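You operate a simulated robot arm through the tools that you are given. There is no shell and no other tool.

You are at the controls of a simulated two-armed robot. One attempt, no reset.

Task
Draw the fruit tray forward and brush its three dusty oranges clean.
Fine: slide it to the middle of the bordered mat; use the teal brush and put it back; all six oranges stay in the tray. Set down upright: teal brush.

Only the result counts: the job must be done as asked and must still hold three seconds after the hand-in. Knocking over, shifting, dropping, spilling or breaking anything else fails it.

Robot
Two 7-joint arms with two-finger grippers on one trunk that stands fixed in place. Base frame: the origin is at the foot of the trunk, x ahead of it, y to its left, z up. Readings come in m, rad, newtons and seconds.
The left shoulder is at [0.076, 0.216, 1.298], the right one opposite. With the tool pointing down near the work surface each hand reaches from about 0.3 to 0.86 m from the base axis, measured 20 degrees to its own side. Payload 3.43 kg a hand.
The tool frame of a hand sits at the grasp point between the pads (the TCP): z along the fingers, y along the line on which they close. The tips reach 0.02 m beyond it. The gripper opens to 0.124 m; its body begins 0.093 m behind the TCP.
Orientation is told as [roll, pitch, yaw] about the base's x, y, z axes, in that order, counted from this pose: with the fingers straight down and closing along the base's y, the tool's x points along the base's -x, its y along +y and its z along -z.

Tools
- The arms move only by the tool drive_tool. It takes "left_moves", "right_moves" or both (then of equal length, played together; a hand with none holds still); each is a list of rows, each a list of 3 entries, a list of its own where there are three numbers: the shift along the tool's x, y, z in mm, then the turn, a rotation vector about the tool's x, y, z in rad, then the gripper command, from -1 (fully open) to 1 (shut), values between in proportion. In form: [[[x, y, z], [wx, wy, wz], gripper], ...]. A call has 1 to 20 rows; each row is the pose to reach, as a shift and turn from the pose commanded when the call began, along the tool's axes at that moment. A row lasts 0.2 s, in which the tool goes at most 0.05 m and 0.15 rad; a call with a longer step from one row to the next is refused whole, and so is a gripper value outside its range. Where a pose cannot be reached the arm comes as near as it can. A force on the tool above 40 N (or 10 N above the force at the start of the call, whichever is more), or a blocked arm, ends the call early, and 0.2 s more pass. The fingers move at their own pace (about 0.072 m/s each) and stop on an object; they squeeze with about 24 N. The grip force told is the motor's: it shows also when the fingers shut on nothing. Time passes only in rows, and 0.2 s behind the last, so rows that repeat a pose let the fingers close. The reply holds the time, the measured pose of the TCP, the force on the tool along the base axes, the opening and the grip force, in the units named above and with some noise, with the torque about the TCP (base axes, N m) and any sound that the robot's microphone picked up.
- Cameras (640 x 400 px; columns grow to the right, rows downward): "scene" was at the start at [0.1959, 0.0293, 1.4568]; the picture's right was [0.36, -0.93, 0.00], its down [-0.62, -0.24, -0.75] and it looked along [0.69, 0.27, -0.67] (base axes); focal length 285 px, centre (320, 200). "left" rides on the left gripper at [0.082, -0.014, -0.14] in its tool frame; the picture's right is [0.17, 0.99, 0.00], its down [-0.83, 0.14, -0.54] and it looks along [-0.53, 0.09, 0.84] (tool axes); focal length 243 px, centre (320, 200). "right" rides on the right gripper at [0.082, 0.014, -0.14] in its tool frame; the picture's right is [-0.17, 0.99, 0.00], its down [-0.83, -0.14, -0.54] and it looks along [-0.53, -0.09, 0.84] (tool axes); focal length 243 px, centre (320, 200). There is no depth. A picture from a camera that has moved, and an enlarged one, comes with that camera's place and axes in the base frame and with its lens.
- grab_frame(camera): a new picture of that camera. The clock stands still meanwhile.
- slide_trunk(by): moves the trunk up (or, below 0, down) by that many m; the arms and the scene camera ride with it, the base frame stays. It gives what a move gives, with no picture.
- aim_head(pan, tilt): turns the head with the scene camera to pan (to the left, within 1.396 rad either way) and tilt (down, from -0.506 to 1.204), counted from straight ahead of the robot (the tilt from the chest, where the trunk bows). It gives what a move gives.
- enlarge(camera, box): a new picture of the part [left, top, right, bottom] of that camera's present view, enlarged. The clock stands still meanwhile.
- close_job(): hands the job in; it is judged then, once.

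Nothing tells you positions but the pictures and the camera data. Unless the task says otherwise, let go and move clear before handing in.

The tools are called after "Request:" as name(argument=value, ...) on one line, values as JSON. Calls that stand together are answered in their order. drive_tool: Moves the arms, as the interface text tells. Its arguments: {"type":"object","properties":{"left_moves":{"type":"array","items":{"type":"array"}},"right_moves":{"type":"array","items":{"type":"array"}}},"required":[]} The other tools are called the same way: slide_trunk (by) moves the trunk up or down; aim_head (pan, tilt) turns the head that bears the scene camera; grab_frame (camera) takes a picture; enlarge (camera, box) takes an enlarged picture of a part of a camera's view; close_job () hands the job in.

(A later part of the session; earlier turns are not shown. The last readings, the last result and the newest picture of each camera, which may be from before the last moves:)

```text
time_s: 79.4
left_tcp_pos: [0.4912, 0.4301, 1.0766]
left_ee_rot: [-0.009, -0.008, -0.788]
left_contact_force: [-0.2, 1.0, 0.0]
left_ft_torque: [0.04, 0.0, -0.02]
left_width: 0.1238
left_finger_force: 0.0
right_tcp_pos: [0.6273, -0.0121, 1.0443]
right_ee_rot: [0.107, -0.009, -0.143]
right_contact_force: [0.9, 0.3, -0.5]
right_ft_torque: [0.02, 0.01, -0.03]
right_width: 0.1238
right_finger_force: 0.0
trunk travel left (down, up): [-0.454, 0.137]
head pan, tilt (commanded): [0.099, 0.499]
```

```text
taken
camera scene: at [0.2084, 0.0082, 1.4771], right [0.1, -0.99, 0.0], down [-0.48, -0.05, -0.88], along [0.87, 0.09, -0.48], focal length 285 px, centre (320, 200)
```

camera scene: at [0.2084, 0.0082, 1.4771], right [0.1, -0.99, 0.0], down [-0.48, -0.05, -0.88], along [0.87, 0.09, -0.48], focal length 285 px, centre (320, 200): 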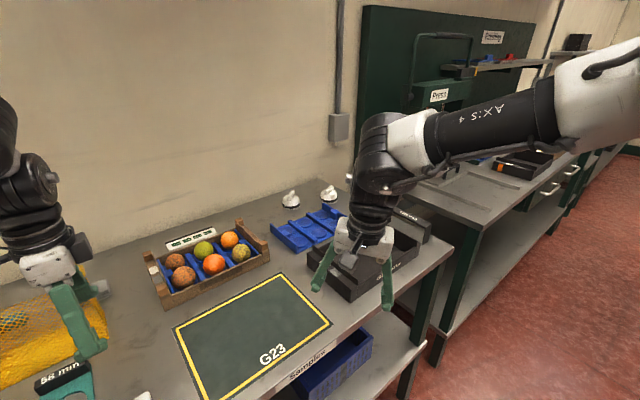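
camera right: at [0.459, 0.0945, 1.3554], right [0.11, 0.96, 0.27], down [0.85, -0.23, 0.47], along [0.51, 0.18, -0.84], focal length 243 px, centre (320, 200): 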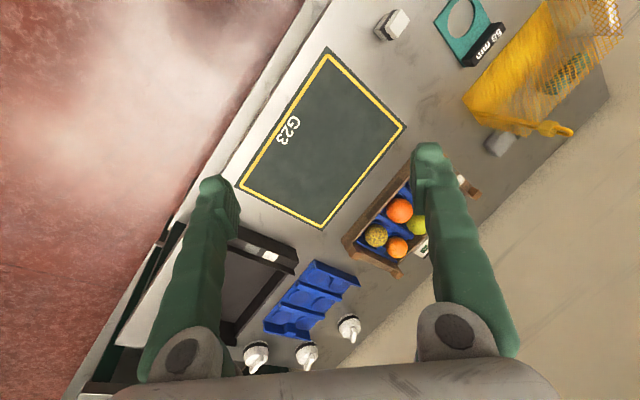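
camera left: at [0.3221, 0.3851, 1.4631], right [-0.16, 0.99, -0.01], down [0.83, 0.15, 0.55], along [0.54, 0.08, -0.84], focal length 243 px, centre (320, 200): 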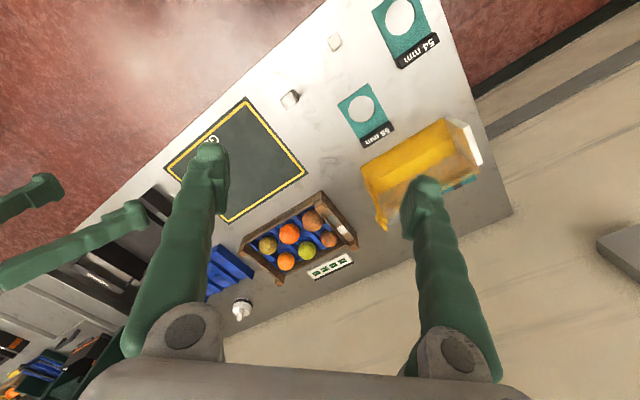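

The right arm is physically stopped around y≈0, probably by its upper arm against the body. Next I'll check whether a further-turned left hand (yaw −90° or −135°) frees the left arm's inward reach.

Request:
drive_tool(right_moves=[[[30, -15, -10], [0.03, 0, -0.04], -1], [[60, -30, -20], [0.06, 0, -0.08], -1], [[95, -45, -30], [0.1, 0, -0.14], -1], [[130, -65, -40], [0.1, 0, -0.14], -1], [[165, -85, -40], [0.1, 0, -0.14], -1], [[200, -105, -40], [0.1, 0, -0.14], -1]])

Request:
drive_tool(left_moves=[[[0, 0, 0], [0, 0, 0.14], -1], [[0, 0, 0], [0, 0, 0.28], -1], [[0, 0, 0], [0, 0, 0.42], -1], [[0, 0, 0], [0, 0, 0.56], -1], [[0, 0, 0], [0, 0, 0.7], -1], [[0, 0, 0], [0, 0, 0.84], -1], [[0, 0, 0], [0, 0, 0.98], -1], [[0, 0, 0], [0, 0, 1.12], -1], [[0, 0, 0], [0, 0, 1.26], -1], [[0, 0, 0], [0, 0, 1.4], -1], [[0, 0, 0], [0, 0, 1.53], -1]])

```text
time_s: 80.8
left_tcp_pos: [0.4914, 0.4292, 1.0765]
left_ee_rot: [-0.009, -0.007, -0.788]
left_contact_force: [0.6, 0.2, 0.4]
left_ft_torque: [-0.01, -0.02, 0.01]
left_width: 0.1242
left_finger_force: 0.0
right_tcp_pos: [0.412, -0.0916, 1.0697]
right_ee_rot: [0.003, -0.019, -0.001]
right_contact_force: [-0.7, -0.9, -0.6]
right_ft_torque: [0.01, 0.0, 0.0]
right_width: 0.1241
right_finger_force: 0.0
trunk travel left (down, up): [-0.454, 0.137]
head pan, tilt (commanded): [0.099, 0.499]
```

```text
time_s: 83.2
left_tcp_pos: [0.492, 0.4306, 1.0766]
left_ee_rot: [0.007, -0.009, -2.319]
left_contact_force: [0.4, -0.7, 0.0]
left_ft_torque: [0.03, 0.02, 0.05]
left_width: 0.1237
left_finger_force: 0.1
right_tcp_pos: [0.4117, -0.0916, 1.0699]
right_ee_rot: [0.001, -0.018, -0.001]
right_contact_force: [1.1, -0.4, -0.6]
right_ft_torque: [-0.03, 0.03, 0.0]
right_width: 0.1239
right_finger_force: 0.1
trunk travel left (down, up): [-0.454, 0.137]
head pan, tilt (commanded): [0.099, 0.499]
```

Yaw −133° is reachable without complaint, so the hand has wide roll freedom. I'll test inward extension at this yaw.

Request:
drive_tool(left_moves=[[[-5, 35, 17], [0, 0, 0], -1], [[-10, 70, 34], [0, 0, 0], -1], [[-15, 105, 51], [0, 0, 0], -1], [[-20, 140, 68], [0, 0, 0], -1], [[-25, 175, 85], [0, 0, 0], -1], [[-30, 207, 97], [0, 0, 0], -1], [[-30, 240, 97], [0, 0, 0], -1]])

Request:
aim_head(pan=0.9, tilt=0.35)

Request:
grab_frame(camera="scene")

```text
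time_s: 84.8
left_tcp_pos: [0.6142, 0.2794, 0.985]
left_ee_rot: [0.012, -0.01, -2.316]
left_contact_force: [0.3, -0.5, 1.3]
left_ft_torque: [0.06, 0.02, -0.03]
left_width: 0.1242
left_finger_force: 0.0
left hand out of reach, approached as far as the arm can: row 6, 7
right_tcp_pos: [0.4107, -0.0909, 1.0686]
right_ee_rot: [0.004, -0.021, -0.001]
right_contact_force: [-0.6, 0.3, -0.3]
right_ft_torque: [0.02, -0.06, 0.01]
right_width: 0.124
right_finger_force: 0.1
trunk travel left (down, up): [-0.454, 0.137]
head pan, tilt (commanded): [0.099, 0.499]
```

```text
time_s: 85.9
left_tcp_pos: [0.6141, 0.2803, 0.9843]
left_ee_rot: [0.011, -0.009, -2.317]
left_contact_force: [0.3, -0.3, 0.6]
left_ft_torque: [0.01, -0.04, 0.03]
left_width: 0.1239
left_finger_force: 0.2
right_tcp_pos: [0.412, -0.0908, 1.0694]
right_ee_rot: [0.004, -0.019, 0.0]
right_contact_force: [0.0, 0.8, -0.2]
right_ft_torque: [0.04, 0.0, 0.0]
right_width: 0.1238
right_finger_force: 0.1
trunk travel left (down, up): [-0.454, 0.137]
head pan, tilt (commanded): [0.901, 0.351]
```

```text
taken
camera scene: at [0.1755, 0.0719, 1.4908], right [0.78, -0.62, 0.0], down [-0.21, -0.27, -0.94], along [0.58, 0.74, -0.34], focal length 285 px, centre (320, 200)
```

scene: 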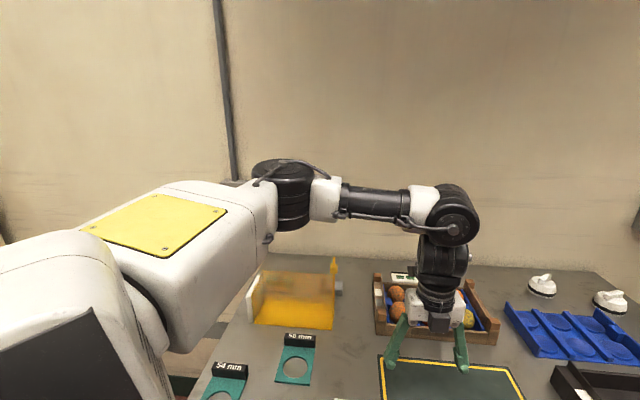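

The elbow position is what limits this arm, so I'll re-route it. Pointing the hand forward, then right, then down again should swing the elbow up into the same good posture the right arm has. First I'll move the right hand clear and bring the left hand back to a roomy pose.

Request:
drive_tool(right_moves=[[[5, -30, 5], [0, 0, 0], -1], [[10, -60, 10], [0, 0, 0], -1], [[12, -95, 15], [0, 0, 0], -1], [[12, -130, 20], [0, 0, 0], -1], [[12, -165, 20], [0, 0, 0], -1], [[12, -190, 20], [0, 0, 0], -1]])

Request:
drive_tool(left_moves=[[[0, -40, -15], [0, 0, 0], -1], [[0, -80, -30], [0, 0, 0], -1], [[-10, -120, -45], [0, 0, 0], -1], [[-25, -155, -60], [0, 0, 0], -1], [[-45, -190, -75], [0, 0, 0], -1], [[-70, -220, -90], [0, 0, 0], -1], [[-95, -240, -105], [0, 0, 0], -1]])

```text
time_s: 87.3
left_tcp_pos: [0.6119, 0.2771, 0.9865]
left_ee_rot: [0.013, -0.006, -2.319]
left_contact_force: [-0.5, 0.0, 0.3]
left_ft_torque: [0.06, -0.05, 0.01]
left_width: 0.1239
left_finger_force: 0.0
right_tcp_pos: [0.3799, -0.2661, 1.0635]
right_ee_rot: [0.0, -0.025, -0.004]
right_contact_force: [-1.7, -0.5, 0.5]
right_ft_torque: [0.02, -0.08, -0.01]
right_width: 0.1239
right_finger_force: 0.1
right hand out of reach, approached as far as the arm can: row 5, 6
trunk travel left (down, up): [-0.454, 0.137]
head pan, tilt (commanded): [0.901, 0.351]
```

```text
time_s: 88.9
left_tcp_pos: [0.3697, 0.3766, 1.0891]
left_ee_rot: [0.01, -0.009, -2.317]
left_contact_force: [-0.7, 0.6, 0.7]
left_ft_torque: [0.0, -0.03, -0.01]
left_width: 0.124
left_finger_force: 0.1
right_tcp_pos: [0.3801, -0.2633, 1.0628]
right_ee_rot: [0.001, -0.023, -0.005]
right_contact_force: [-0.4, -0.2, 0.1]
right_ft_torque: [-0.01, -0.01, -0.02]
right_width: 0.1242
right_finger_force: 0.0
trunk travel left (down, up): [-0.454, 0.137]
head pan, tilt (commanded): [0.901, 0.351]
```

Request:
drive_tool(left_moves=[[[0, 0, 0], [0, 0, -0.145], -1], [[0, 0, 0], [0, 0, -0.29], -1], [[0, 0, 0], [0, 0, -0.435], -1], [[0, 0, 0], [0, 0, -0.58], -1], [[0, 0, 0], [0, 0, -0.725], -1], [[0, 0, 0], [0, 0, -0.87], -1], [[0, 0, 0], [0, 0, -1.015], -1], [[0, 0, 0], [0, 0, -1.16], -1], [[0, 0, 0], [0, 0, -1.305], -1], [[0, 0, 0], [0, 0, -1.45], -1], [[0, 0, 0], [0, 0, -1.595], -1], [[0, 0, 0], [0, 0, -1.74], -1], [[0, 0, 0], [0, 0, -1.885], -1], [[0, 0, 0], [0, 0, -2.03], -1], [[0, 0, 0], [0, 0, -2.175], -1], [[0, 0, 0], [0, 0, -2.317], -1]])

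```text
time_s: 92.3
left_tcp_pos: [0.37, 0.3753, 1.0893]
left_ee_rot: [-0.013, 0.0, 0.003]
left_contact_force: [-0.5, -0.6, 0.5]
left_ft_torque: [-0.01, 0.03, 0.0]
left_width: 0.1238
left_finger_force: 0.0
right_tcp_pos: [0.3815, -0.264, 1.063]
right_ee_rot: [-0.003, -0.019, -0.004]
right_contact_force: [-0.9, 0.8, 0.2]
right_ft_torque: [0.0, 0.0, -0.03]
right_width: 0.124
right_finger_force: 0.0
trunk travel left (down, up): [-0.454, 0.137]
head pan, tilt (commanded): [0.901, 0.351]
```

Now step one: swing the hand to point forward about a fixed wrist.

Request:
drive_tool(left_moves=[[[-44.7, 0, -3.1], [0, -0.14, 0], -1], [[-88.4, 0, -12.5], [0, -0.28, 0], -1], [[-130.5, 0, -27.8], [0, -0.42, 0], -1], [[-170, 0, -48.9], [0, -0.56, 0], -1], [[-206.2, 0, -75.2], [0, -0.7, 0], -1], [[-238.3, 0, -106.4], [0, -0.84, 0], -1], [[-265.8, 0, -141.8], [0, -0.98, 0], -1], [[-288, 0, -180.6], [0, -1.12, 0], -1], [[-304.7, 0, -222.1], [0, -1.26, 0], -1], [[-315.4, 0, -265.6], [0, -1.4, 0], -1]])

Request:
grab_frame(camera="scene")

```text
time_s: 94.5
left_tcp_pos: [0.6872, 0.3804, 1.354]
left_ee_rot: [-0.065, -1.402, 0.064]
left_contact_force: [-0.1, -0.3, 0.4]
left_ft_torque: [0.02, 0.02, 0.02]
left_width: 0.1242
left_finger_force: 0.0
right_tcp_pos: [0.3822, -0.2645, 1.0622]
right_ee_rot: [0.0, -0.022, -0.006]
right_contact_force: [0.3, -0.6, 0.2]
right_ft_torque: [-0.03, -0.02, 0.0]
right_width: 0.124
right_finger_force: 0.1
trunk travel left (down, up): [-0.454, 0.137]
head pan, tilt (commanded): [0.901, 0.351]
```

```text
taken
camera scene: at [0.1754, 0.0723, 1.4908], right [0.78, -0.62, 0.0], down [-0.21, -0.27, -0.94], along [0.58, 0.74, -0.34], focal length 285 px, centre (320, 200)
```

scene: 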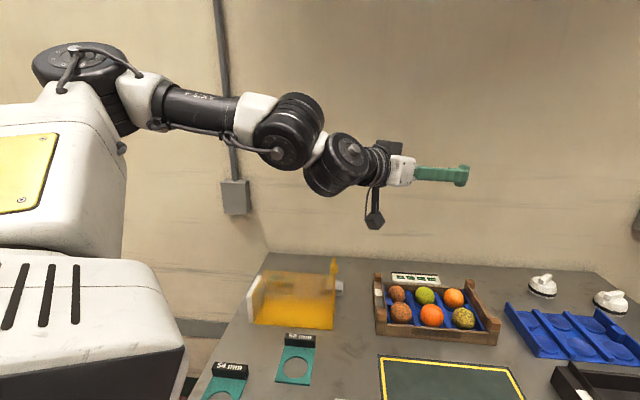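

Step two: swing the hand sideways to point right, about the wrist.

Request:
drive_tool(left_moves=[[[0, -34.9, -2.4], [0.14, 0, 0], -1], [[0, -69.1, -9.7], [0.28, 0, 0], -1], [[0, -101.9, -21.7], [0.42, 0, 0], -1], [[0, -132.8, -38.2], [0.56, 0, 0], -1], [[0, -161, -58.8], [0.7, 0, 0], -1], [[0, -186.1, -83.1], [0.84, 0, 0], -1], [[0, -207.6, -110.8], [0.98, 0, 0], -1], [[0, -225, -141.1], [1.12, 0, 0], -1], [[0, -238, -173.6], [1.26, 0, 0], -1], [[0, -246.3, -207.5], [1.4, 0, 0], -1]])

Request:
grab_frame(camera="scene")

```text
time_s: 96.7
left_tcp_pos: [0.4815, 0.1337, 1.3924]
left_ee_rot: [-1.472, -1.399, 0.068]
left_contact_force: [-0.3, 0.5, 0.5]
left_ft_torque: [-0.02, 0.01, -0.01]
left_width: 0.124
left_finger_force: 0.1
right_tcp_pos: [0.3825, -0.2643, 1.0623]
right_ee_rot: [-0.002, -0.022, -0.006]
right_contact_force: [0.2, -0.1, -0.4]
right_ft_torque: [-0.03, 0.02, -0.03]
right_width: 0.1243
right_finger_force: 0.0
trunk travel left (down, up): [-0.454, 0.137]
head pan, tilt (commanded): [0.901, 0.351]
```

```text
taken
camera scene: at [0.1757, 0.0721, 1.4908], right [0.78, -0.62, 0.0], down [-0.21, -0.27, -0.94], along [0.58, 0.74, -0.34], focal length 285 px, centre (320, 200)
```

scene: 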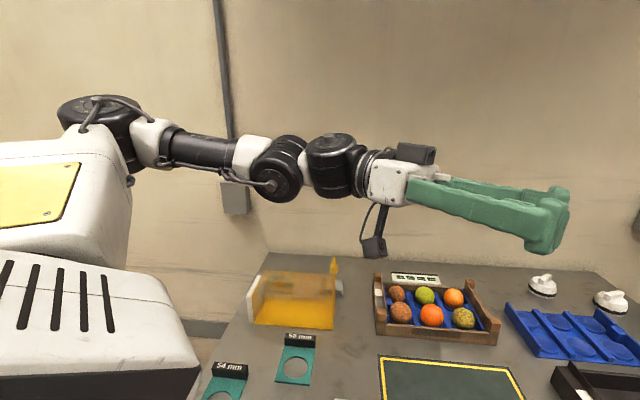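

No limits so far. Step three: roll the hand from pointing right to pointing down, which should swing the elbow upward. I'll do half of it and look.

Request:
drive_tool(left_moves=[[[35.6, 0, -2.6], [0, 0.143, 0], -1], [[70.5, 0, -10.2], [0, 0.286, 0], -1], [[104, 0, -22.7], [0, 0.429, 0], -1], [[135.3, 0, -39.8], [0, 0.572, 0], -1], [[163.9, 0, -61.2], [0, 0.715, 0], -1], [[189.1, 0, -86.5], [0, 0.858, 0], -1]])

Request:
grab_frame(camera="scene")

```text
time_s: 98.1
left_tcp_pos: [0.4354, 0.2161, 1.2085]
left_ee_rot: [-0.22, -0.681, -1.26]
left_contact_force: [-0.5, -0.8, -0.1]
left_ft_torque: [0.0, 0.01, 0.02]
left_width: 0.1238
left_finger_force: 0.1
right_tcp_pos: [0.3817, -0.2647, 1.0634]
right_ee_rot: [0.001, -0.02, -0.006]
right_contact_force: [0.2, 0.1, -0.8]
right_ft_torque: [0.01, 0.0, 0.0]
right_width: 0.124
right_finger_force: 0.0
trunk travel left (down, up): [-0.454, 0.137]
head pan, tilt (commanded): [0.901, 0.351]
```

```text
taken
camera scene: at [0.1755, 0.0715, 1.4908], right [0.78, -0.62, 0.0], down [-0.21, -0.27, -0.94], along [0.58, 0.74, -0.34], focal length 285 px, centre (320, 200)
```

scene: 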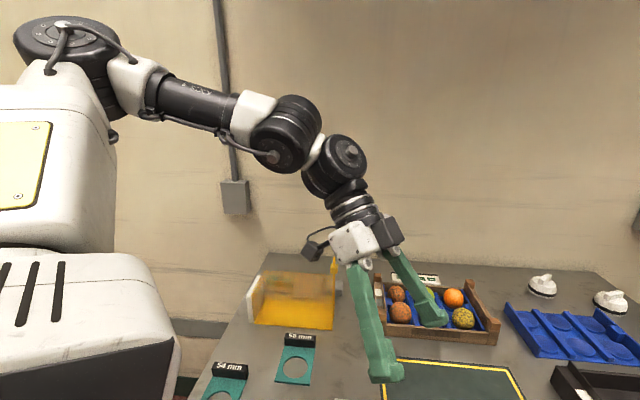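

The elbow is rising as intended. I'll finish the roll to point straight down.

Request:
drive_tool(left_moves=[[[29.7, 0, -2.2], [0, 0.12, 0], -1], [[58, 0, -7], [0, 0.24, 0], -1], [[85, 0, -15], [0, 0.36, 0], -1], [[113, 0, -27], [0, 0.48, 0], -1], [[140, 0, -43], [0, 0.6, 0], -1], [[163, 0, -61], [0, 0.712, 0], -1]])

Request:
grab_frame(camera="scene")

```text
time_s: 99.5
left_tcp_pos: [0.3982, 0.3761, 1.1515]
left_ee_rot: [-0.172, 0.02, -1.401]
left_contact_force: [-0.4, 0.6, 0.4]
left_ft_torque: [-0.04, -0.01, 0.02]
left_width: 0.124
left_finger_force: 0.1
right_tcp_pos: [0.3821, -0.2642, 1.0623]
right_ee_rot: [0.0, -0.022, -0.006]
right_contact_force: [-0.5, 0.2, 0.1]
right_ft_torque: [0.02, 0.01, 0.02]
right_width: 0.1239
right_finger_force: 0.0
trunk travel left (down, up): [-0.454, 0.137]
head pan, tilt (commanded): [0.901, 0.351]
```

```text
taken
camera scene: at [0.1756, 0.0715, 1.4908], right [0.78, -0.62, 0.0], down [-0.21, -0.27, -0.94], along [0.58, 0.74, -0.34], focal length 285 px, centre (320, 200)
```

scene: 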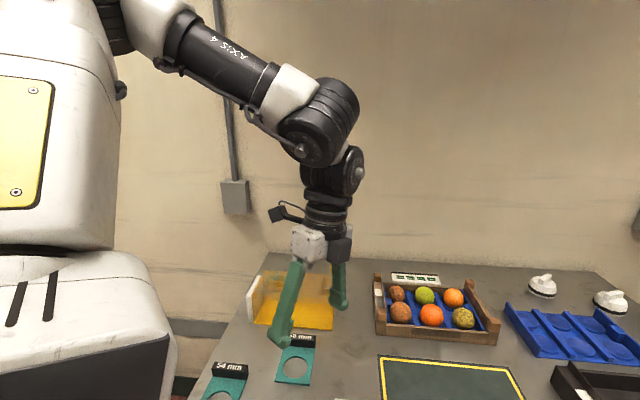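

The elbow is now up, just like on the right arm. I'll level the hand, turn it to yaw −45° and test extending inward over the mat.

Request:
drive_tool(left_moves=[[[-26, 24, 12], [-0.03, 0, -0.08], -1], [[-52, 47, 25], [-0.06, 0, -0.16], -1], [[-78, 71, 37], [-0.09, 0, -0.24], -1], [[-104, 95, 50], [-0.12, 0, -0.32], -1], [[-130, 118, 62], [-0.14, 0, -0.4], -1], [[-156, 142, 74], [-0.16, 0, -0.47], -1], [[-182, 165, 87], [-0.172, 0, -0.54], -1], [[-208, 189, 99], [-0.172, 0, -0.616], -1]])

Request:
grab_frame(camera="scene")

```text
time_s: 101.3
left_tcp_pos: [0.5695, 0.2799, 1.0274]
left_ee_rot: [0.029, 0.06, -0.798]
left_contact_force: [0.7, 0.2, -0.8]
left_ft_torque: [-0.02, 0.0, 0.0]
left_width: 0.1242
left_finger_force: 0.1
left hand out of reach, approached as far as the arm can: row 6, 7, 8
right_tcp_pos: [0.383, -0.265, 1.0618]
right_ee_rot: [-0.002, -0.021, -0.004]
right_contact_force: [-0.6, 0.5, 0.0]
right_ft_torque: [0.01, 0.02, 0.02]
right_width: 0.1241
right_finger_force: 0.0
trunk travel left (down, up): [-0.454, 0.137]
head pan, tilt (commanded): [0.901, 0.351]
```

```text
taken
camera scene: at [0.177, 0.0724, 1.4906], right [0.78, -0.62, 0.0], down [-0.21, -0.27, -0.94], along [0.58, 0.74, -0.34], focal length 285 px, centre (320, 200)
```

scene: 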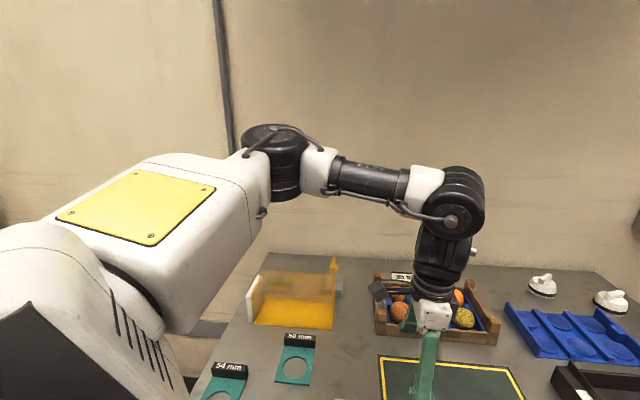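

The elbow slid back outboard, so the solver really prefers or needs that posture here. For comparison I'll put the right hand in the mirrored spot and look at its elbow.

Request:
drive_tool(right_moves=[[[-35, 5, 10], [0, 0, 0], -1], [[-70, 10, 20], [0, 0, 0], -1], [[-105, 10, 30], [0, 0, 0], -1], [[-140, 10, 40], [0, 0, 0], -1], [[-175, 10, 45], [0, 0, 0], -1]])

Request:
aim_head(pan=-0.9, tilt=0.35)

Request:
grab_frame(camera="scene")

```text
time_s: 102.5
left_tcp_pos: [0.5679, 0.2795, 1.0275]
left_ee_rot: [0.031, 0.058, -0.797]
left_contact_force: [0.8, -0.2, 0.0]
left_ft_torque: [0.01, -0.01, 0.03]
left_width: 0.1243
left_finger_force: 0.1
right_tcp_pos: [0.3814, -0.2643, 1.0625]
right_ee_rot: [-0.003, -0.023, -0.004]
right_contact_force: [0.1, 0.4, 0.4]
right_ft_torque: [-0.01, 0.01, 0.0]
right_width: 0.1237
right_finger_force: 0.0
right hand out of reach, approached as far as the arm can: row 1, 2, 3, 4, 5
trunk travel left (down, up): [-0.454, 0.137]
head pan, tilt (commanded): [0.901, 0.351]
```

```text
time_s: 104.3
left_tcp_pos: [0.568, 0.2802, 1.0286]
left_ee_rot: [0.028, 0.057, -0.798]
left_contact_force: [-0.2, 0.3, 0.7]
left_ft_torque: [-0.02, -0.01, -0.01]
left_width: 0.1243
left_finger_force: 0.1
right_tcp_pos: [0.3823, -0.2642, 1.0616]
right_ee_rot: [-0.002, -0.021, -0.005]
right_contact_force: [0.0, -0.2, -0.1]
right_ft_torque: [0.01, 0.02, 0.03]
right_width: 0.1241
right_finger_force: 0.1
trunk travel left (down, up): [-0.454, 0.137]
head pan, tilt (commanded): [-0.901, 0.351]
```

```text
taken
camera scene: at [0.1757, -0.0738, 1.4908], right [-0.78, -0.62, 0.0], down [-0.21, 0.27, -0.94], along [0.58, -0.74, -0.34], focal length 285 px, centre (320, 200)
```

scene: 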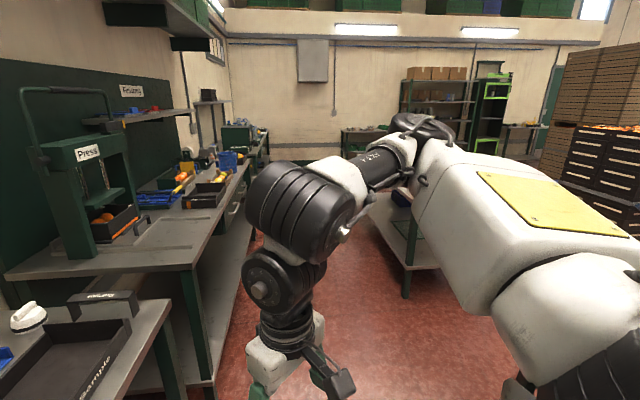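

Both arms have posture limits I can't remove, so I'll work within them. The left hand reaches further when tilted outward and to the right. That allows a tow: a closed fingertip behind the middle-front orange pulls the tray straight along its centre line. First I'll retract, level and turn to yaw +45°.

Request:
drive_tool(left_moves=[[[20, 0, -15], [0, 0, -0.13], -1], [[40, -5, -30], [0, 0, -0.26], -1], [[65, -10, -45], [0, 0, -0.39], -1], [[90, -15, -60], [0, 0, -0.52], -1], [[115, -20, -75], [0, 0, -0.65], -1], [[140, -25, -90], [0, 0, -0.78], -1], [[165, -30, -100], [0, 0, -0.91], -1], [[185, -35, -110], [0, 0, -1.04], -1], [[200, -40, -120], [0, 0, -1.17], -1], [[210, -40, -120], [0, 0, -1.3], -1], [[215, -40, -120], [0, 0, -1.43], -1], [[215, -40, -120], [0, 0, -1.583], -1]])

Request:
aim_head(pan=0.72, tilt=0.6)

```text
refused: row 12 steps farther than a row can; nothing moved
```

```text
time_s: 106.0
left_tcp_pos: [0.5688, 0.2804, 1.0271]
left_ee_rot: [0.027, 0.058, -0.798]
left_contact_force: [-0.5, 0.3, 0.3]
left_ft_torque: [0.03, 0.01, -0.01]
left_width: 0.1238
left_finger_force: 0.0
right_tcp_pos: [0.3826, -0.2648, 1.0619]
right_ee_rot: [-0.002, -0.02, -0.005]
right_contact_force: [0.0, 0.0, 0.5]
right_ft_torque: [-0.03, 0.01, 0.03]
right_width: 0.1241
right_finger_force: 0.0
trunk travel left (down, up): [-0.454, 0.137]
head pan, tilt (commanded): [0.721, 0.6]
```

Request:
drive_tool(left_moves=[[[20, 0, -15], [0, 0, -0.13], -1], [[40, -5, -30], [0, 0, -0.26], -1], [[65, -10, -45], [0, 0, -0.39], -1], [[90, -15, -60], [0, 0, -0.52], -1], [[115, -20, -75], [0, 0, -0.65], -1], [[140, -25, -90], [0, 0, -0.78], -1], [[165, -30, -100], [0, 0, -0.91], -1], [[185, -35, -110], [0, 0, -1.04], -1], [[200, -40, -120], [0, 0, -1.17], -1], [[210, -40, -120], [0, 0, -1.3], -1], [[215, -40, -120], [0, 0, -1.44], -1], [[215, -40, -120], [0, 0, -1.583], -1]])

Request:
grab_frame(camera="scene")

```text
time_s: 108.6
left_tcp_pos: [0.3281, 0.4712, 1.2535]
left_ee_rot: [0.083, -0.027, 0.596]
left_contact_force: [-0.9, 0.6, 0.0]
left_ft_torque: [-0.01, -0.07, -0.03]
left_width: 0.1239
left_finger_force: 0.2
left hand out of reach, approached as far as the arm can: row 9, 10, 11, 12
right_tcp_pos: [0.3816, -0.2658, 1.0625]
right_ee_rot: [0.0, -0.023, -0.006]
right_contact_force: [-1.0, 0.2, -0.5]
right_ft_torque: [0.01, -0.03, -0.01]
right_width: 0.1239
right_finger_force: 0.1
trunk travel left (down, up): [-0.454, 0.137]
head pan, tilt (commanded): [0.721, 0.6]
```

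```text
taken
camera scene: at [0.1829, 0.0564, 1.4684], right [0.66, -0.75, 0.0], down [-0.42, -0.37, -0.83], along [0.62, 0.54, -0.56], focal length 285 px, centre (320, 200)
```

scene: 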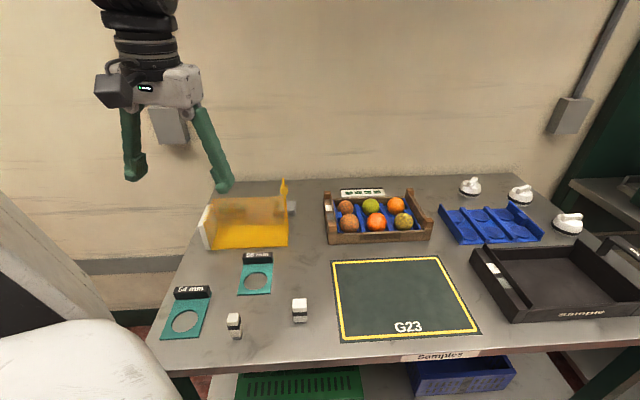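

Request:
drive_tool(left_moves=[[[-6, -16, 20], [0.01, 0.014, -0.04], -1], [[-12, -32, 40], [0.02, 0.028, -0.08], -1], [[-18, -48, 60], [0.03, 0.042, -0.12], -1], [[-24, -64, 80], [0.04, 0.056, -0.16], -1], [[-30, -81, 100], [0.054, 0.069, -0.19], -1]])

Request:
enlarge(camera="scene", box=[310, 170, 450, 260])

```text
time_s: 109.8
left_tcp_pos: [0.2791, 0.4948, 1.2413]
left_ee_rot: [0.04, 0.016, 0.756]
left_contact_force: [-1.0, 0.2, 1.9]
left_ft_torque: [-0.03, -0.11, -0.02]
left_width: 0.124
left_finger_force: 0.0
left hand out of reach, approached as far as the arm can: row 1, 2, 3, 4, 5
right_tcp_pos: [0.3805, -0.2638, 1.0627]
right_ee_rot: [-0.002, -0.025, -0.006]
right_contact_force: [0.0, -0.1, -0.3]
right_ft_torque: [-0.01, -0.03, 0.03]
right_width: 0.1241
right_finger_force: 0.1
trunk travel left (down, up): [-0.454, 0.137]
head pan, tilt (commanded): [0.721, 0.6]
```

```text
4.44 times, centred on (380, 215) of scene
camera zoom: at [0.1819, 0.0583, 1.4684], right [0.66, -0.75, 0.0], down [-0.42, -0.37, -0.83], along [0.62, 0.54, -0.56], focal length 1267 px, centre (53, 133)
```

zoom: 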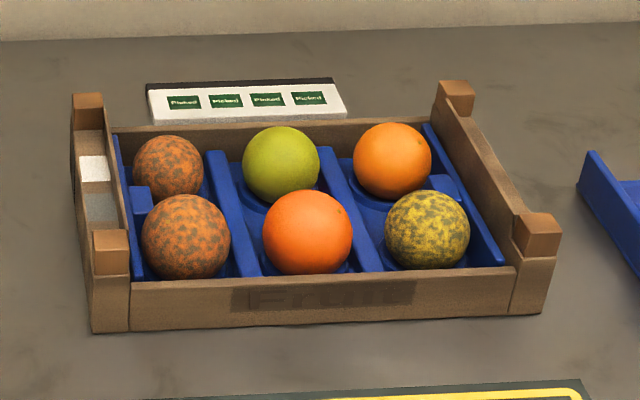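

The zoomed view is a clean, unobstructed look at the tray. The hand has hit its roll limit at positive yaw after the re-routing, so I'll unwind back to negative yaw, where it was comfortable.

Request:
drive_tool(left_moves=[[[0, 0, 0], [0, 0, 0.14], -1], [[0, 0, 0], [0, 0, 0.28], -1], [[-5, -10, 5], [0, 0, 0.42], -1], [[-10, -25, 15], [0, 0, 0.56], -1], [[-15, -45, 25], [0, 0, 0.7], -1], [[-20, -65, 35], [0, 0, 0.84], -1], [[-26, -85, 45], [0, 0, 0.98], -1], [[-32, -105, 55], [0, 0, 1.12], -1], [[-40, -125, 70], [0, 0, 1.26], -1], [[-50, -150, 90], [0, 0, 1.4], -1], [[-50, -150, 90], [0, 0, 1.54], -1]])

```text
time_s: 112.2
left_tcp_pos: [0.422, 0.423, 1.1451]
left_ee_rot: [-0.027, 0.026, -0.752]
left_contact_force: [-0.4, -1.0, -0.3]
left_ft_torque: [-0.02, -0.01, -0.02]
left_width: 0.124
left_finger_force: 0.1
right_tcp_pos: [0.38, -0.2644, 1.0624]
right_ee_rot: [-0.003, -0.022, -0.007]
right_contact_force: [-0.2, -0.7, -0.1]
right_ft_torque: [-0.01, -0.02, 0.02]
right_width: 0.1239
right_finger_force: 0.0
trunk travel left (down, up): [-0.454, 0.137]
head pan, tilt (commanded): [0.721, 0.6]
```

Request:
drive_tool(left_moves=[[[0, 0, 0], [0, 0, 0.14], -1], [[0, 0, 0], [0, 0, 0.28], -1], [[0, 0, 0], [0, 0, 0.42], -1], [[0, 0, 0], [0, 0, 0.56], -1], [[0, 0, 0], [0, 0, 0.7], -1], [[0, 0, 0], [0, 0, 0.84], -1], [[0, 0, 0], [0, 0, 0.98], -1], [[0, 0, 0], [0, 0, 1.12], -1], [[0, 0, 0], [0, 0, 1.26], -1], [[0, 0, 0], [0, 0, 1.4], -1], [[0, 0, 0], [0, 0, 1.52], -1], [[0, 0, 0], [0, 0, 1.605], -1]])

```text
time_s: 114.8
left_tcp_pos: [0.4226, 0.4238, 1.1457]
left_ee_rot: [-0.026, -0.029, -2.357]
left_contact_force: [-0.4, -0.1, -0.8]
left_ft_torque: [0.01, 0.01, 0.03]
left_width: 0.1243
left_finger_force: 0.2
right_tcp_pos: [0.3817, -0.2642, 1.0628]
right_ee_rot: [-0.003, -0.02, -0.005]
right_contact_force: [0.1, -0.1, -0.2]
right_ft_torque: [0.0, 0.0, 0.0]
right_width: 0.124
right_finger_force: 0.0
trunk travel left (down, up): [-0.454, 0.137]
head pan, tilt (commanded): [0.721, 0.6]
```

Yaw −135° is fine: the fingers close along the bench and the camera sits on the far side. Now I'll close the fingers and tilt the hand 35° toward back-right while moving out, at a safe height.

Request:
drive_tool(left_moves=[[[20, 30, 5], [-0.074, 0.106, 0], 1], [[40, 60, 10], [-0.148, 0.212, 0], 1], [[60, 95, 20], [-0.222, 0.318, 0], 1], [[80, 130, 30], [-0.296, 0.424, 0], 1], [[100, 160, 40], [-0.37, 0.53, 0], 1], [[108, 170, 46], [-0.37, 0.53, 0], 1]])

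Request:
grab_frame(camera="scene")

Request:
grab_frame(camera="left")

```text
time_s: 116.2
left_tcp_pos: [0.6192, 0.3782, 1.0909]
left_ee_rot: [0.374, 0.491, -2.261]
left_contact_force: [-0.7, -0.9, -0.6]
left_ft_torque: [-0.01, 0.02, 0.0]
left_width: 0.0
left_finger_force: 23.4
right_tcp_pos: [0.3825, -0.2648, 1.0623]
right_ee_rot: [-0.001, -0.021, -0.005]
right_contact_force: [-0.8, -0.2, 0.1]
right_ft_torque: [0.03, 0.0, 0.0]
right_width: 0.1239
right_finger_force: 0.2
trunk travel left (down, up): [-0.454, 0.137]
head pan, tilt (commanded): [0.721, 0.6]
```

```text
taken
camera scene: at [0.1845, 0.0574, 1.468], right [0.66, -0.75, 0.0], down [-0.42, -0.37, -0.82], along [0.62, 0.54, -0.57], focal length 285 px, centre (320, 200)
```

scene: 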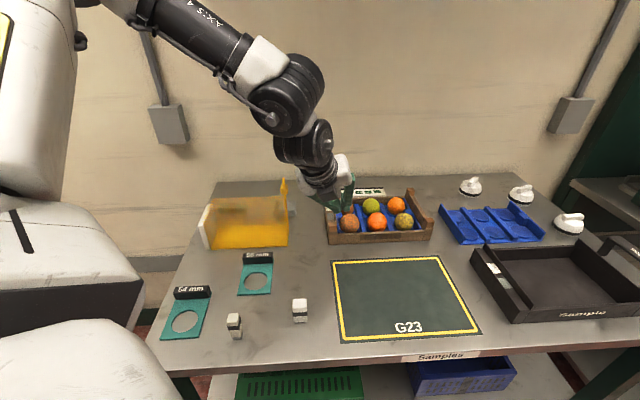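

```text
taken
camera left: at [0.5776, 0.4307, 1.2402], right [0.69, -0.6, 0.4], down [-0.68, -0.72, 0.1], along [0.23, -0.34, -0.91], focal length 243 px, centre (320, 200)
```

left: 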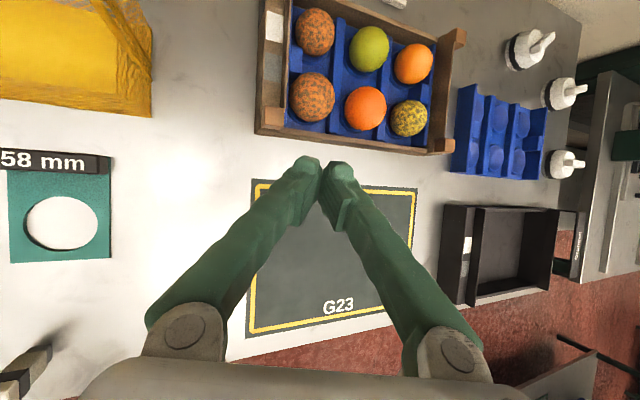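

This posture is much better: the elbow is high, the forearm slopes down, and the tool axis is exactly as planned with no limits reported. I'll move the closed fingertips above the gap behind the middle-front orange, still high.

Request:
drive_tool(left_moves=[[[19, 17, 30], [0, 0, 0], 1], [[38, 35, 60], [0, 0, 0], 1], [[57, 52, 90], [0, 0, 0], 1], [[75, 69, 119], [0, 0, 0], 1], [[94, 87, 149], [0, 0, 0], 1]])

Request:
grab_frame(camera="left")

Request:
enlarge(camera="scene", box=[300, 150, 460, 250])

```text
time_s: 117.4
left_tcp_pos: [0.8058, 0.395, 1.0403]
left_ee_rot: [0.372, 0.489, -2.263]
left_contact_force: [0.7, -0.4, 0.4]
left_ft_torque: [-0.02, 0.03, 0.0]
left_width: 0.0002
left_finger_force: 24.1
right_tcp_pos: [0.3834, -0.2639, 1.0628]
right_ee_rot: [-0.001, -0.022, -0.003]
right_contact_force: [-0.3, 0.0, 0.6]
right_ft_torque: [-0.02, -0.01, -0.01]
right_width: 0.124
right_finger_force: 0.1
trunk travel left (down, up): [-0.454, 0.137]
head pan, tilt (commanded): [0.721, 0.6]
```

```text
taken
camera left: at [0.7653, 0.4483, 1.1891], right [0.69, -0.6, 0.39], down [-0.68, -0.72, 0.1], along [0.23, -0.34, -0.91], focal length 243 px, centre (320, 200)
```

left: 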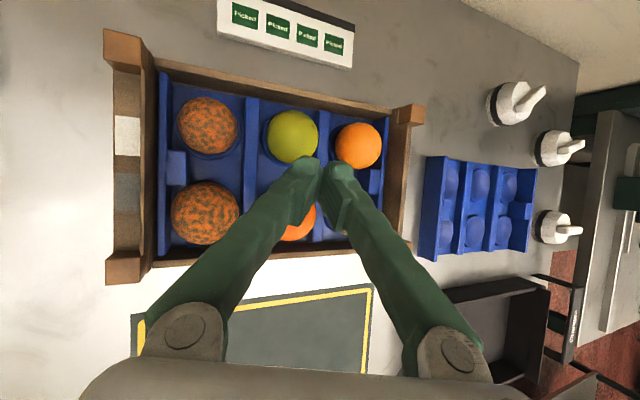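

```text
4.00 times, centred on (380, 200) of scene
camera zoom: at [0.1856, 0.058, 1.4678], right [0.66, -0.75, 0.0], down [-0.43, -0.37, -0.82], along [0.62, 0.54, -0.57], focal length 1140 px, centre (80, 200)
```

zoom: 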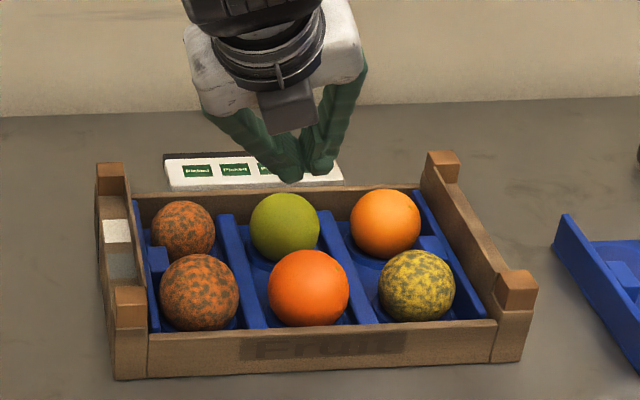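

Reach here is excellent with no limits hit, so the safer hook behind the rear wall may be possible after all. I'll test the reach above the gap between the tray and the placard, still high.

Request:
drive_tool(left_moves=[[[37, -1, 21], [0, 0, 0], 1], [[73, -1, 42], [0, 0, 0], 1], [[110, -2, 62], [0, 0, 0], 1]])

Request:
grab_frame(camera="left")

```text
time_s: 118.2
left_tcp_pos: [0.8632, 0.4768, 1.0441]
left_ee_rot: [0.376, 0.491, -2.262]
left_contact_force: [0.6, -0.2, 0.9]
left_ft_torque: [0.02, -0.05, -0.03]
left_width: 0.0
left_finger_force: 23.9
left hand out of reach, approached as far as the arm can: row 2, 3
right_tcp_pos: [0.38, -0.2659, 1.0645]
right_ee_rot: [-0.001, -0.025, -0.005]
right_contact_force: [0.3, 0.4, -0.1]
right_ft_torque: [-0.02, -0.05, -0.01]
right_width: 0.1243
right_finger_force: 0.0
trunk travel left (down, up): [-0.454, 0.137]
head pan, tilt (commanded): [0.721, 0.6]
```

```text
taken
camera left: at [0.8223, 0.5284, 1.1927], right [0.69, -0.6, 0.4], down [-0.69, -0.72, 0.1], along [0.23, -0.34, -0.91], focal length 243 px, centre (320, 200)
```

left: 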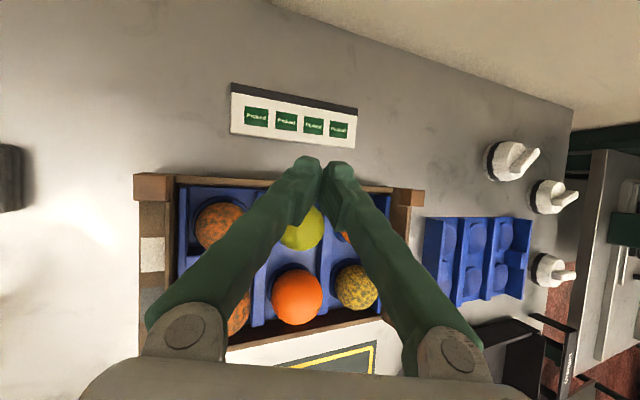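

The arm is at full stretch there, just short of the rear gap, so I'll use the tow. Measured from this camera, the middle-front orange is at E≈0.297, N≈0.823 and the one behind it at N≈0.901. I'll go above the slot between them.

Request:
drive_tool(left_moves=[[[-29, 6, -9], [0, 0, 0], 1], [[-58, 13, -17], [0, 0, 0], 1], [[-87, 19, -26], [0, 0, 0], 1], [[-87, 19, -26], [0, 0, 0], 1]])

Request:
grab_frame(camera="left")

Request:
enlarge(camera="scene", box=[320, 160, 440, 250])

```text
time_s: 119.2
left_tcp_pos: [0.8112, 0.4013, 1.031]
left_ee_rot: [0.373, 0.488, -2.262]
left_contact_force: [0.1, 0.8, -0.5]
left_ft_torque: [0.0, 0.01, 0.03]
left_width: 0.0001
left_finger_force: 23.8
right_tcp_pos: [0.3816, -0.2665, 1.0629]
right_ee_rot: [-0.003, -0.021, -0.005]
right_contact_force: [0.2, 0.4, 0.3]
right_ft_torque: [-0.05, 0.0, 0.0]
right_width: 0.1241
right_finger_force: 0.0
trunk travel left (down, up): [-0.454, 0.137]
head pan, tilt (commanded): [0.721, 0.6]
```

```text
taken
camera left: at [0.7718, 0.4538, 1.1796], right [0.69, -0.6, 0.4], down [-0.68, -0.72, 0.1], along [0.23, -0.34, -0.91], focal length 243 px, centre (320, 200)
```

left: 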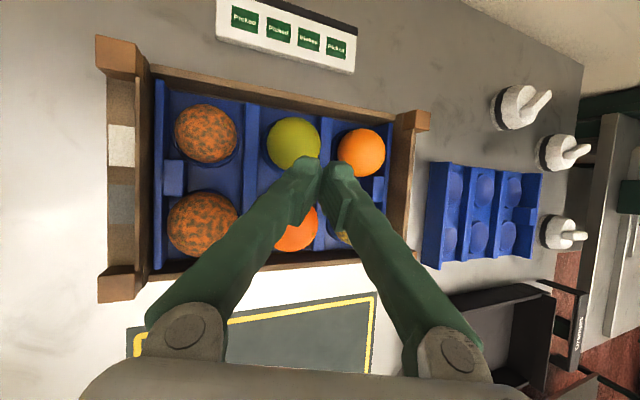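

```text
4.44 times, centred on (380, 205) of scene
camera zoom: at [0.1839, 0.0578, 1.468], right [0.66, -0.75, 0.0], down [-0.42, -0.37, -0.83], along [0.62, 0.54, -0.56], focal length 1267 px, centre (53, 178)
```

zoom: 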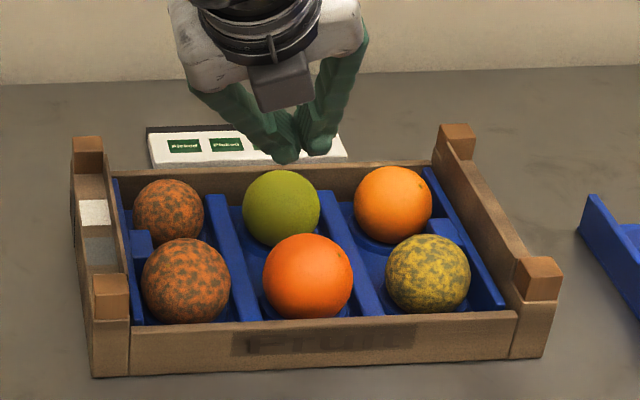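

The fingertips hang right above the slot. I'll lower in two stages, checking forces and pictures.

Request:
drive_tool(left_moves=[[[-5, -3, 8], [0, 0, 0], 1], [[-10, -7, 17], [0, 0, 0], 1], [[-15, -10, 26], [0, 0, 0], 1], [[-15, -10, 26], [0, 0, 0], 1]])

Request:
enlarge(camera="scene", box=[340, 170, 420, 230])

Request:
enlarge(camera="left", box=[240, 90, 400, 260])

```text
time_s: 120.2
left_tcp_pos: [0.8122, 0.4011, 1.0007]
left_ee_rot: [0.373, 0.49, -2.26]
left_contact_force: [-0.8, -0.7, 0.7]
left_ft_torque: [0.01, -0.01, 0.0]
left_width: 0.0
left_finger_force: 24.3
right_tcp_pos: [0.3816, -0.265, 1.0629]
right_ee_rot: [-0.002, -0.02, -0.005]
right_contact_force: [0.2, 0.1, -1.0]
right_ft_torque: [-0.04, 0.03, -0.01]
right_width: 0.1242
right_finger_force: 0.1
trunk travel left (down, up): [-0.454, 0.137]
head pan, tilt (commanded): [0.721, 0.6]
```

```text
6.67 times, centred on (380, 200) of scene
camera zoom: at [0.184, 0.0573, 1.4681], right [0.66, -0.75, 0.0], down [-0.42, -0.37, -0.83], along [0.62, 0.54, -0.56], focal length 1900 px, centre (-80, 200)
```

zoom: 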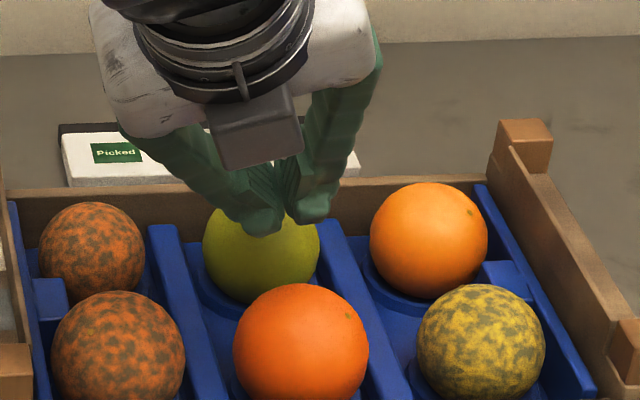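

```text
2.35 times, centred on (320, 175) of left
camera zoom: at [0.7722, 0.4531, 1.1493], right [0.69, -0.6, 0.4], down [-0.68, -0.72, 0.1], along [0.23, -0.34, -0.91], focal length 571 px, centre (320, 259)
```

zoom: 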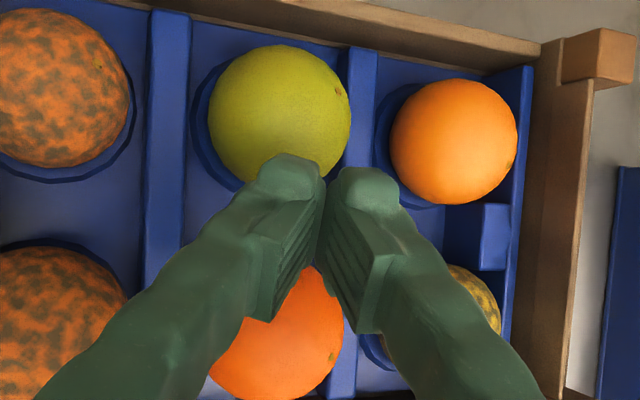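

The geometry agrees with my model: both gaps are about 4 mm at the working depth. I'll lower the last 19 mm.

Request:
drive_tool(left_moves=[[[-3, -2, 5], [0, 0, 0], 1], [[-6, -4, 10], [0, 0, 0], 1], [[-9, -6, 15], [0, 0, 0], 1], [[-9, -6, 15], [0, 0, 0], 1]])

Request:
enlarge(camera="scene", box=[340, 170, 420, 230])

Request:
enlarge(camera="left", box=[240, 90, 400, 260])

```text
time_s: 121.2
left_tcp_pos: [0.8123, 0.4007, 0.9809]
left_ee_rot: [0.375, 0.489, -2.262]
left_contact_force: [-0.8, -0.2, -0.1]
left_ft_torque: [0.0, -0.02, -0.03]
left_width: 0.0
left_finger_force: 24.2
right_tcp_pos: [0.3819, -0.2641, 1.062]
right_ee_rot: [-0.002, -0.023, -0.004]
right_contact_force: [0.3, 0.0, -0.2]
right_ft_torque: [0.01, 0.01, -0.04]
right_width: 0.124
right_finger_force: 0.0
trunk travel left (down, up): [-0.454, 0.137]
head pan, tilt (commanded): [0.721, 0.6]
```

```text
6.67 times, centred on (380, 200) of scene
camera zoom: at [0.1842, 0.0574, 1.468], right [0.66, -0.75, 0.0], down [-0.42, -0.37, -0.83], along [0.62, 0.54, -0.56], focal length 1900 px, centre (-80, 200)
```

zoom: 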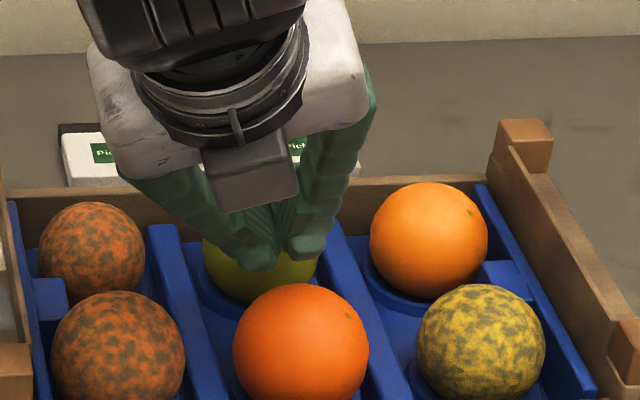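

```text
2.35 times, centred on (320, 175) of left
camera zoom: at [0.7726, 0.453, 1.1295], right [0.69, -0.6, 0.4], down [-0.68, -0.72, 0.1], along [0.23, -0.34, -0.91], focal length 571 px, centre (320, 259)
```

zoom: 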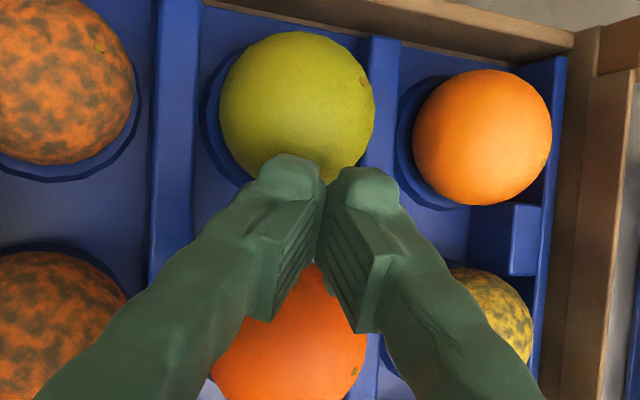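

No contact yet and the tips are well seated in the slot. I'll start pulling forward gently, 12 mm first, and watch the force.

Request:
drive_tool(left_moves=[[[-2.6, 0.2, -1.4], [0, 0, 0], 1], [[-5.3, 0.5, -2.8], [0, 0, 0], 1], [[-7.9, 0.7, -4.2], [0, 0, 0], 1], [[-10.5, 1, -5.7], [0, 0, 0], 1]])

Request:
enlarge(camera="scene", box=[320, 160, 440, 250])

```text
time_s: 122.2
left_tcp_pos: [0.8059, 0.3923, 0.9806]
left_ee_rot: [0.373, 0.489, -2.262]
left_contact_force: [0.0, 0.1, 0.1]
left_ft_torque: [0.04, -0.04, -0.01]
left_width: 0.0001
left_finger_force: 24.2
right_tcp_pos: [0.3818, -0.2643, 1.0625]
right_ee_rot: [-0.001, -0.021, -0.004]
right_contact_force: [0.1, 0.3, 0.1]
right_ft_torque: [-0.01, 0.0, -0.01]
right_width: 0.1239
right_finger_force: 0.1
trunk travel left (down, up): [-0.454, 0.137]
head pan, tilt (commanded): [0.721, 0.6]
```

```text
4.44 times, centred on (380, 205) of scene
camera zoom: at [0.1841, 0.0574, 1.468], right [0.66, -0.75, 0.0], down [-0.42, -0.37, -0.83], along [0.62, 0.54, -0.56], focal length 1267 px, centre (53, 178)
```

zoom: 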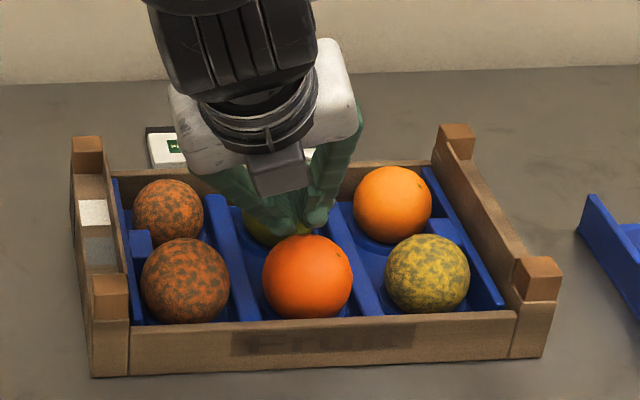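

Still no contact, and now there's more room toward the rear orange. I'll lower another 8 mm for a better purchase below the orange's shoulder, then pull.

Request:
drive_tool(left_moves=[[[-1.9, -1.3, 3.3], [0, 0, 0], 1], [[-3.8, -2.6, 6.6], [0, 0, 0], 1], [[-3.8, -2.6, 6.6], [0, 0, 0], 1]])

Request:
drive_tool(left_moves=[[[-2.6, 0.2, -1.4], [0, 0, 0], 1], [[-5.3, 0.5, -2.8], [0, 0, 0], 1], [[-7.9, 0.7, -4.2], [0, 0, 0], 1], [[-10.5, 1, -5.7], [0, 0, 0], 1]])

Request:
enlarge(camera="scene", box=[320, 160, 440, 250])

```text
time_s: 123.0
left_tcp_pos: [0.8051, 0.3915, 0.9744]
left_ee_rot: [0.374, 0.49, -2.261]
left_contact_force: [-0.4, 0.6, 4.3]
left_ft_torque: [0.02, 0.02, -0.01]
left_width: 0.0001
left_finger_force: 24.2
right_tcp_pos: [0.3814, -0.2652, 1.062]
right_ee_rot: [0.0, -0.023, -0.007]
right_contact_force: [0.3, -1.0, 0.2]
right_ft_torque: [0.02, 0.0, 0.01]
right_width: 0.1242
right_finger_force: 0.0
trunk travel left (down, up): [-0.454, 0.137]
head pan, tilt (commanded): [0.721, 0.6]
```

```text
time_s: 124.0
left_tcp_pos: [0.7964, 0.3847, 0.9738]
left_ee_rot: [0.373, 0.489, -2.263]
left_contact_force: [0.1, 0.7, 2.0]
left_ft_torque: [-0.01, 0.01, 0.02]
left_width: 0.0061
left_finger_force: 24.3
right_tcp_pos: [0.3827, -0.2637, 1.0634]
right_ee_rot: [-0.001, -0.022, -0.004]
right_contact_force: [-0.3, 0.4, 0.0]
right_ft_torque: [0.01, -0.03, -0.03]
right_width: 0.124
right_finger_force: 0.0
trunk travel left (down, up): [-0.454, 0.137]
head pan, tilt (commanded): [0.721, 0.6]
```

```text
4.44 times, centred on (380, 205) of scene
camera zoom: at [0.1841, 0.0574, 1.468], right [0.66, -0.75, 0.0], down [-0.42, -0.37, -0.83], along [0.62, 0.54, -0.56], focal length 1267 px, centre (53, 178)
```

zoom: 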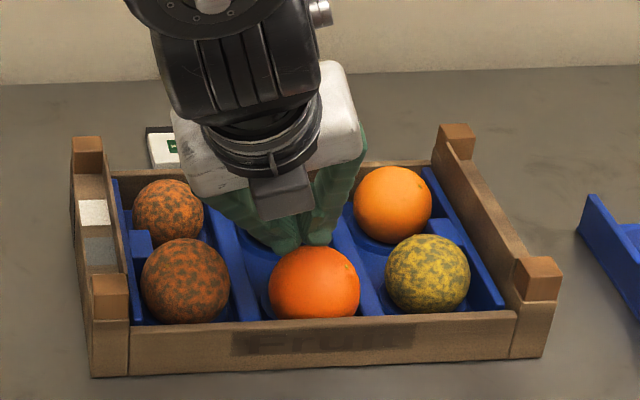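

The orange has shifted forward toward the front wall with almost no force. I'll keep pulling so it seats against the wall and the tray begins to follow.

Request:
drive_tool(left_moves=[[[-2.6, 0.2, -1.4], [0, 0, 0], 1], [[-5.3, 0.5, -2.8], [0, 0, 0], 1], [[-7.9, 0.7, -4.2], [0, 0, 0], 1], [[-10.5, 1, -5.7], [0, 0, 0], 1]])

Request:
enlarge(camera="scene", box=[320, 160, 440, 250])

Request:
enlarge(camera="left", box=[240, 90, 400, 260])

```text
time_s: 125.0
left_tcp_pos: [0.7899, 0.3747, 0.9724]
left_ee_rot: [0.376, 0.489, -2.26]
left_contact_force: [3.0, 3.2, 4.8]
left_ft_torque: [-0.01, -0.03, 0.06]
left_width: 0.006
left_finger_force: 24.2
right_tcp_pos: [0.3819, -0.2642, 1.0634]
right_ee_rot: [-0.002, -0.022, -0.005]
right_contact_force: [-0.1, 1.0, -0.7]
right_ft_torque: [-0.01, 0.01, 0.02]
right_width: 0.124
right_finger_force: 0.0
trunk travel left (down, up): [-0.454, 0.137]
head pan, tilt (commanded): [0.721, 0.6]
```

```text
4.44 times, centred on (380, 205) of scene
camera zoom: at [0.1841, 0.0577, 1.468], right [0.66, -0.75, 0.0], down [-0.42, -0.37, -0.83], along [0.62, 0.54, -0.56], focal length 1267 px, centre (53, 178)
```

zoom: 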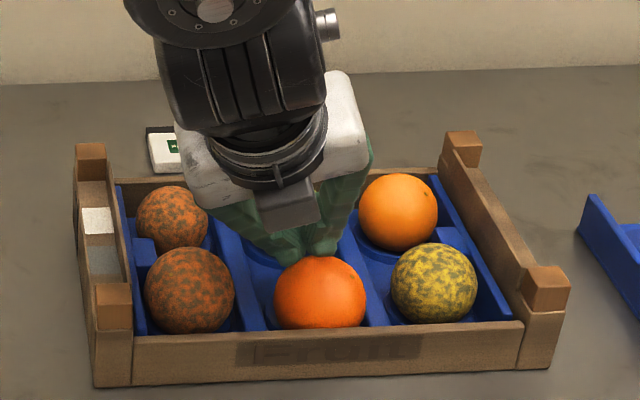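

```text
2.35 times, centred on (320, 175) of left
camera zoom: at [0.7483, 0.4278, 1.122], right [0.69, -0.6, 0.4], down [-0.68, -0.72, 0.1], along [0.23, -0.34, -0.91], focal length 571 px, centre (320, 259)
```

zoom: 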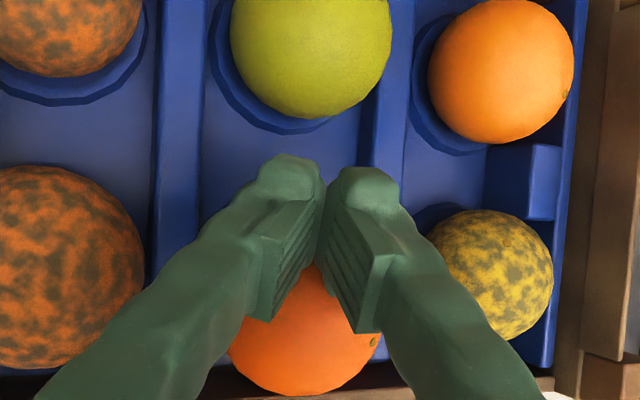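

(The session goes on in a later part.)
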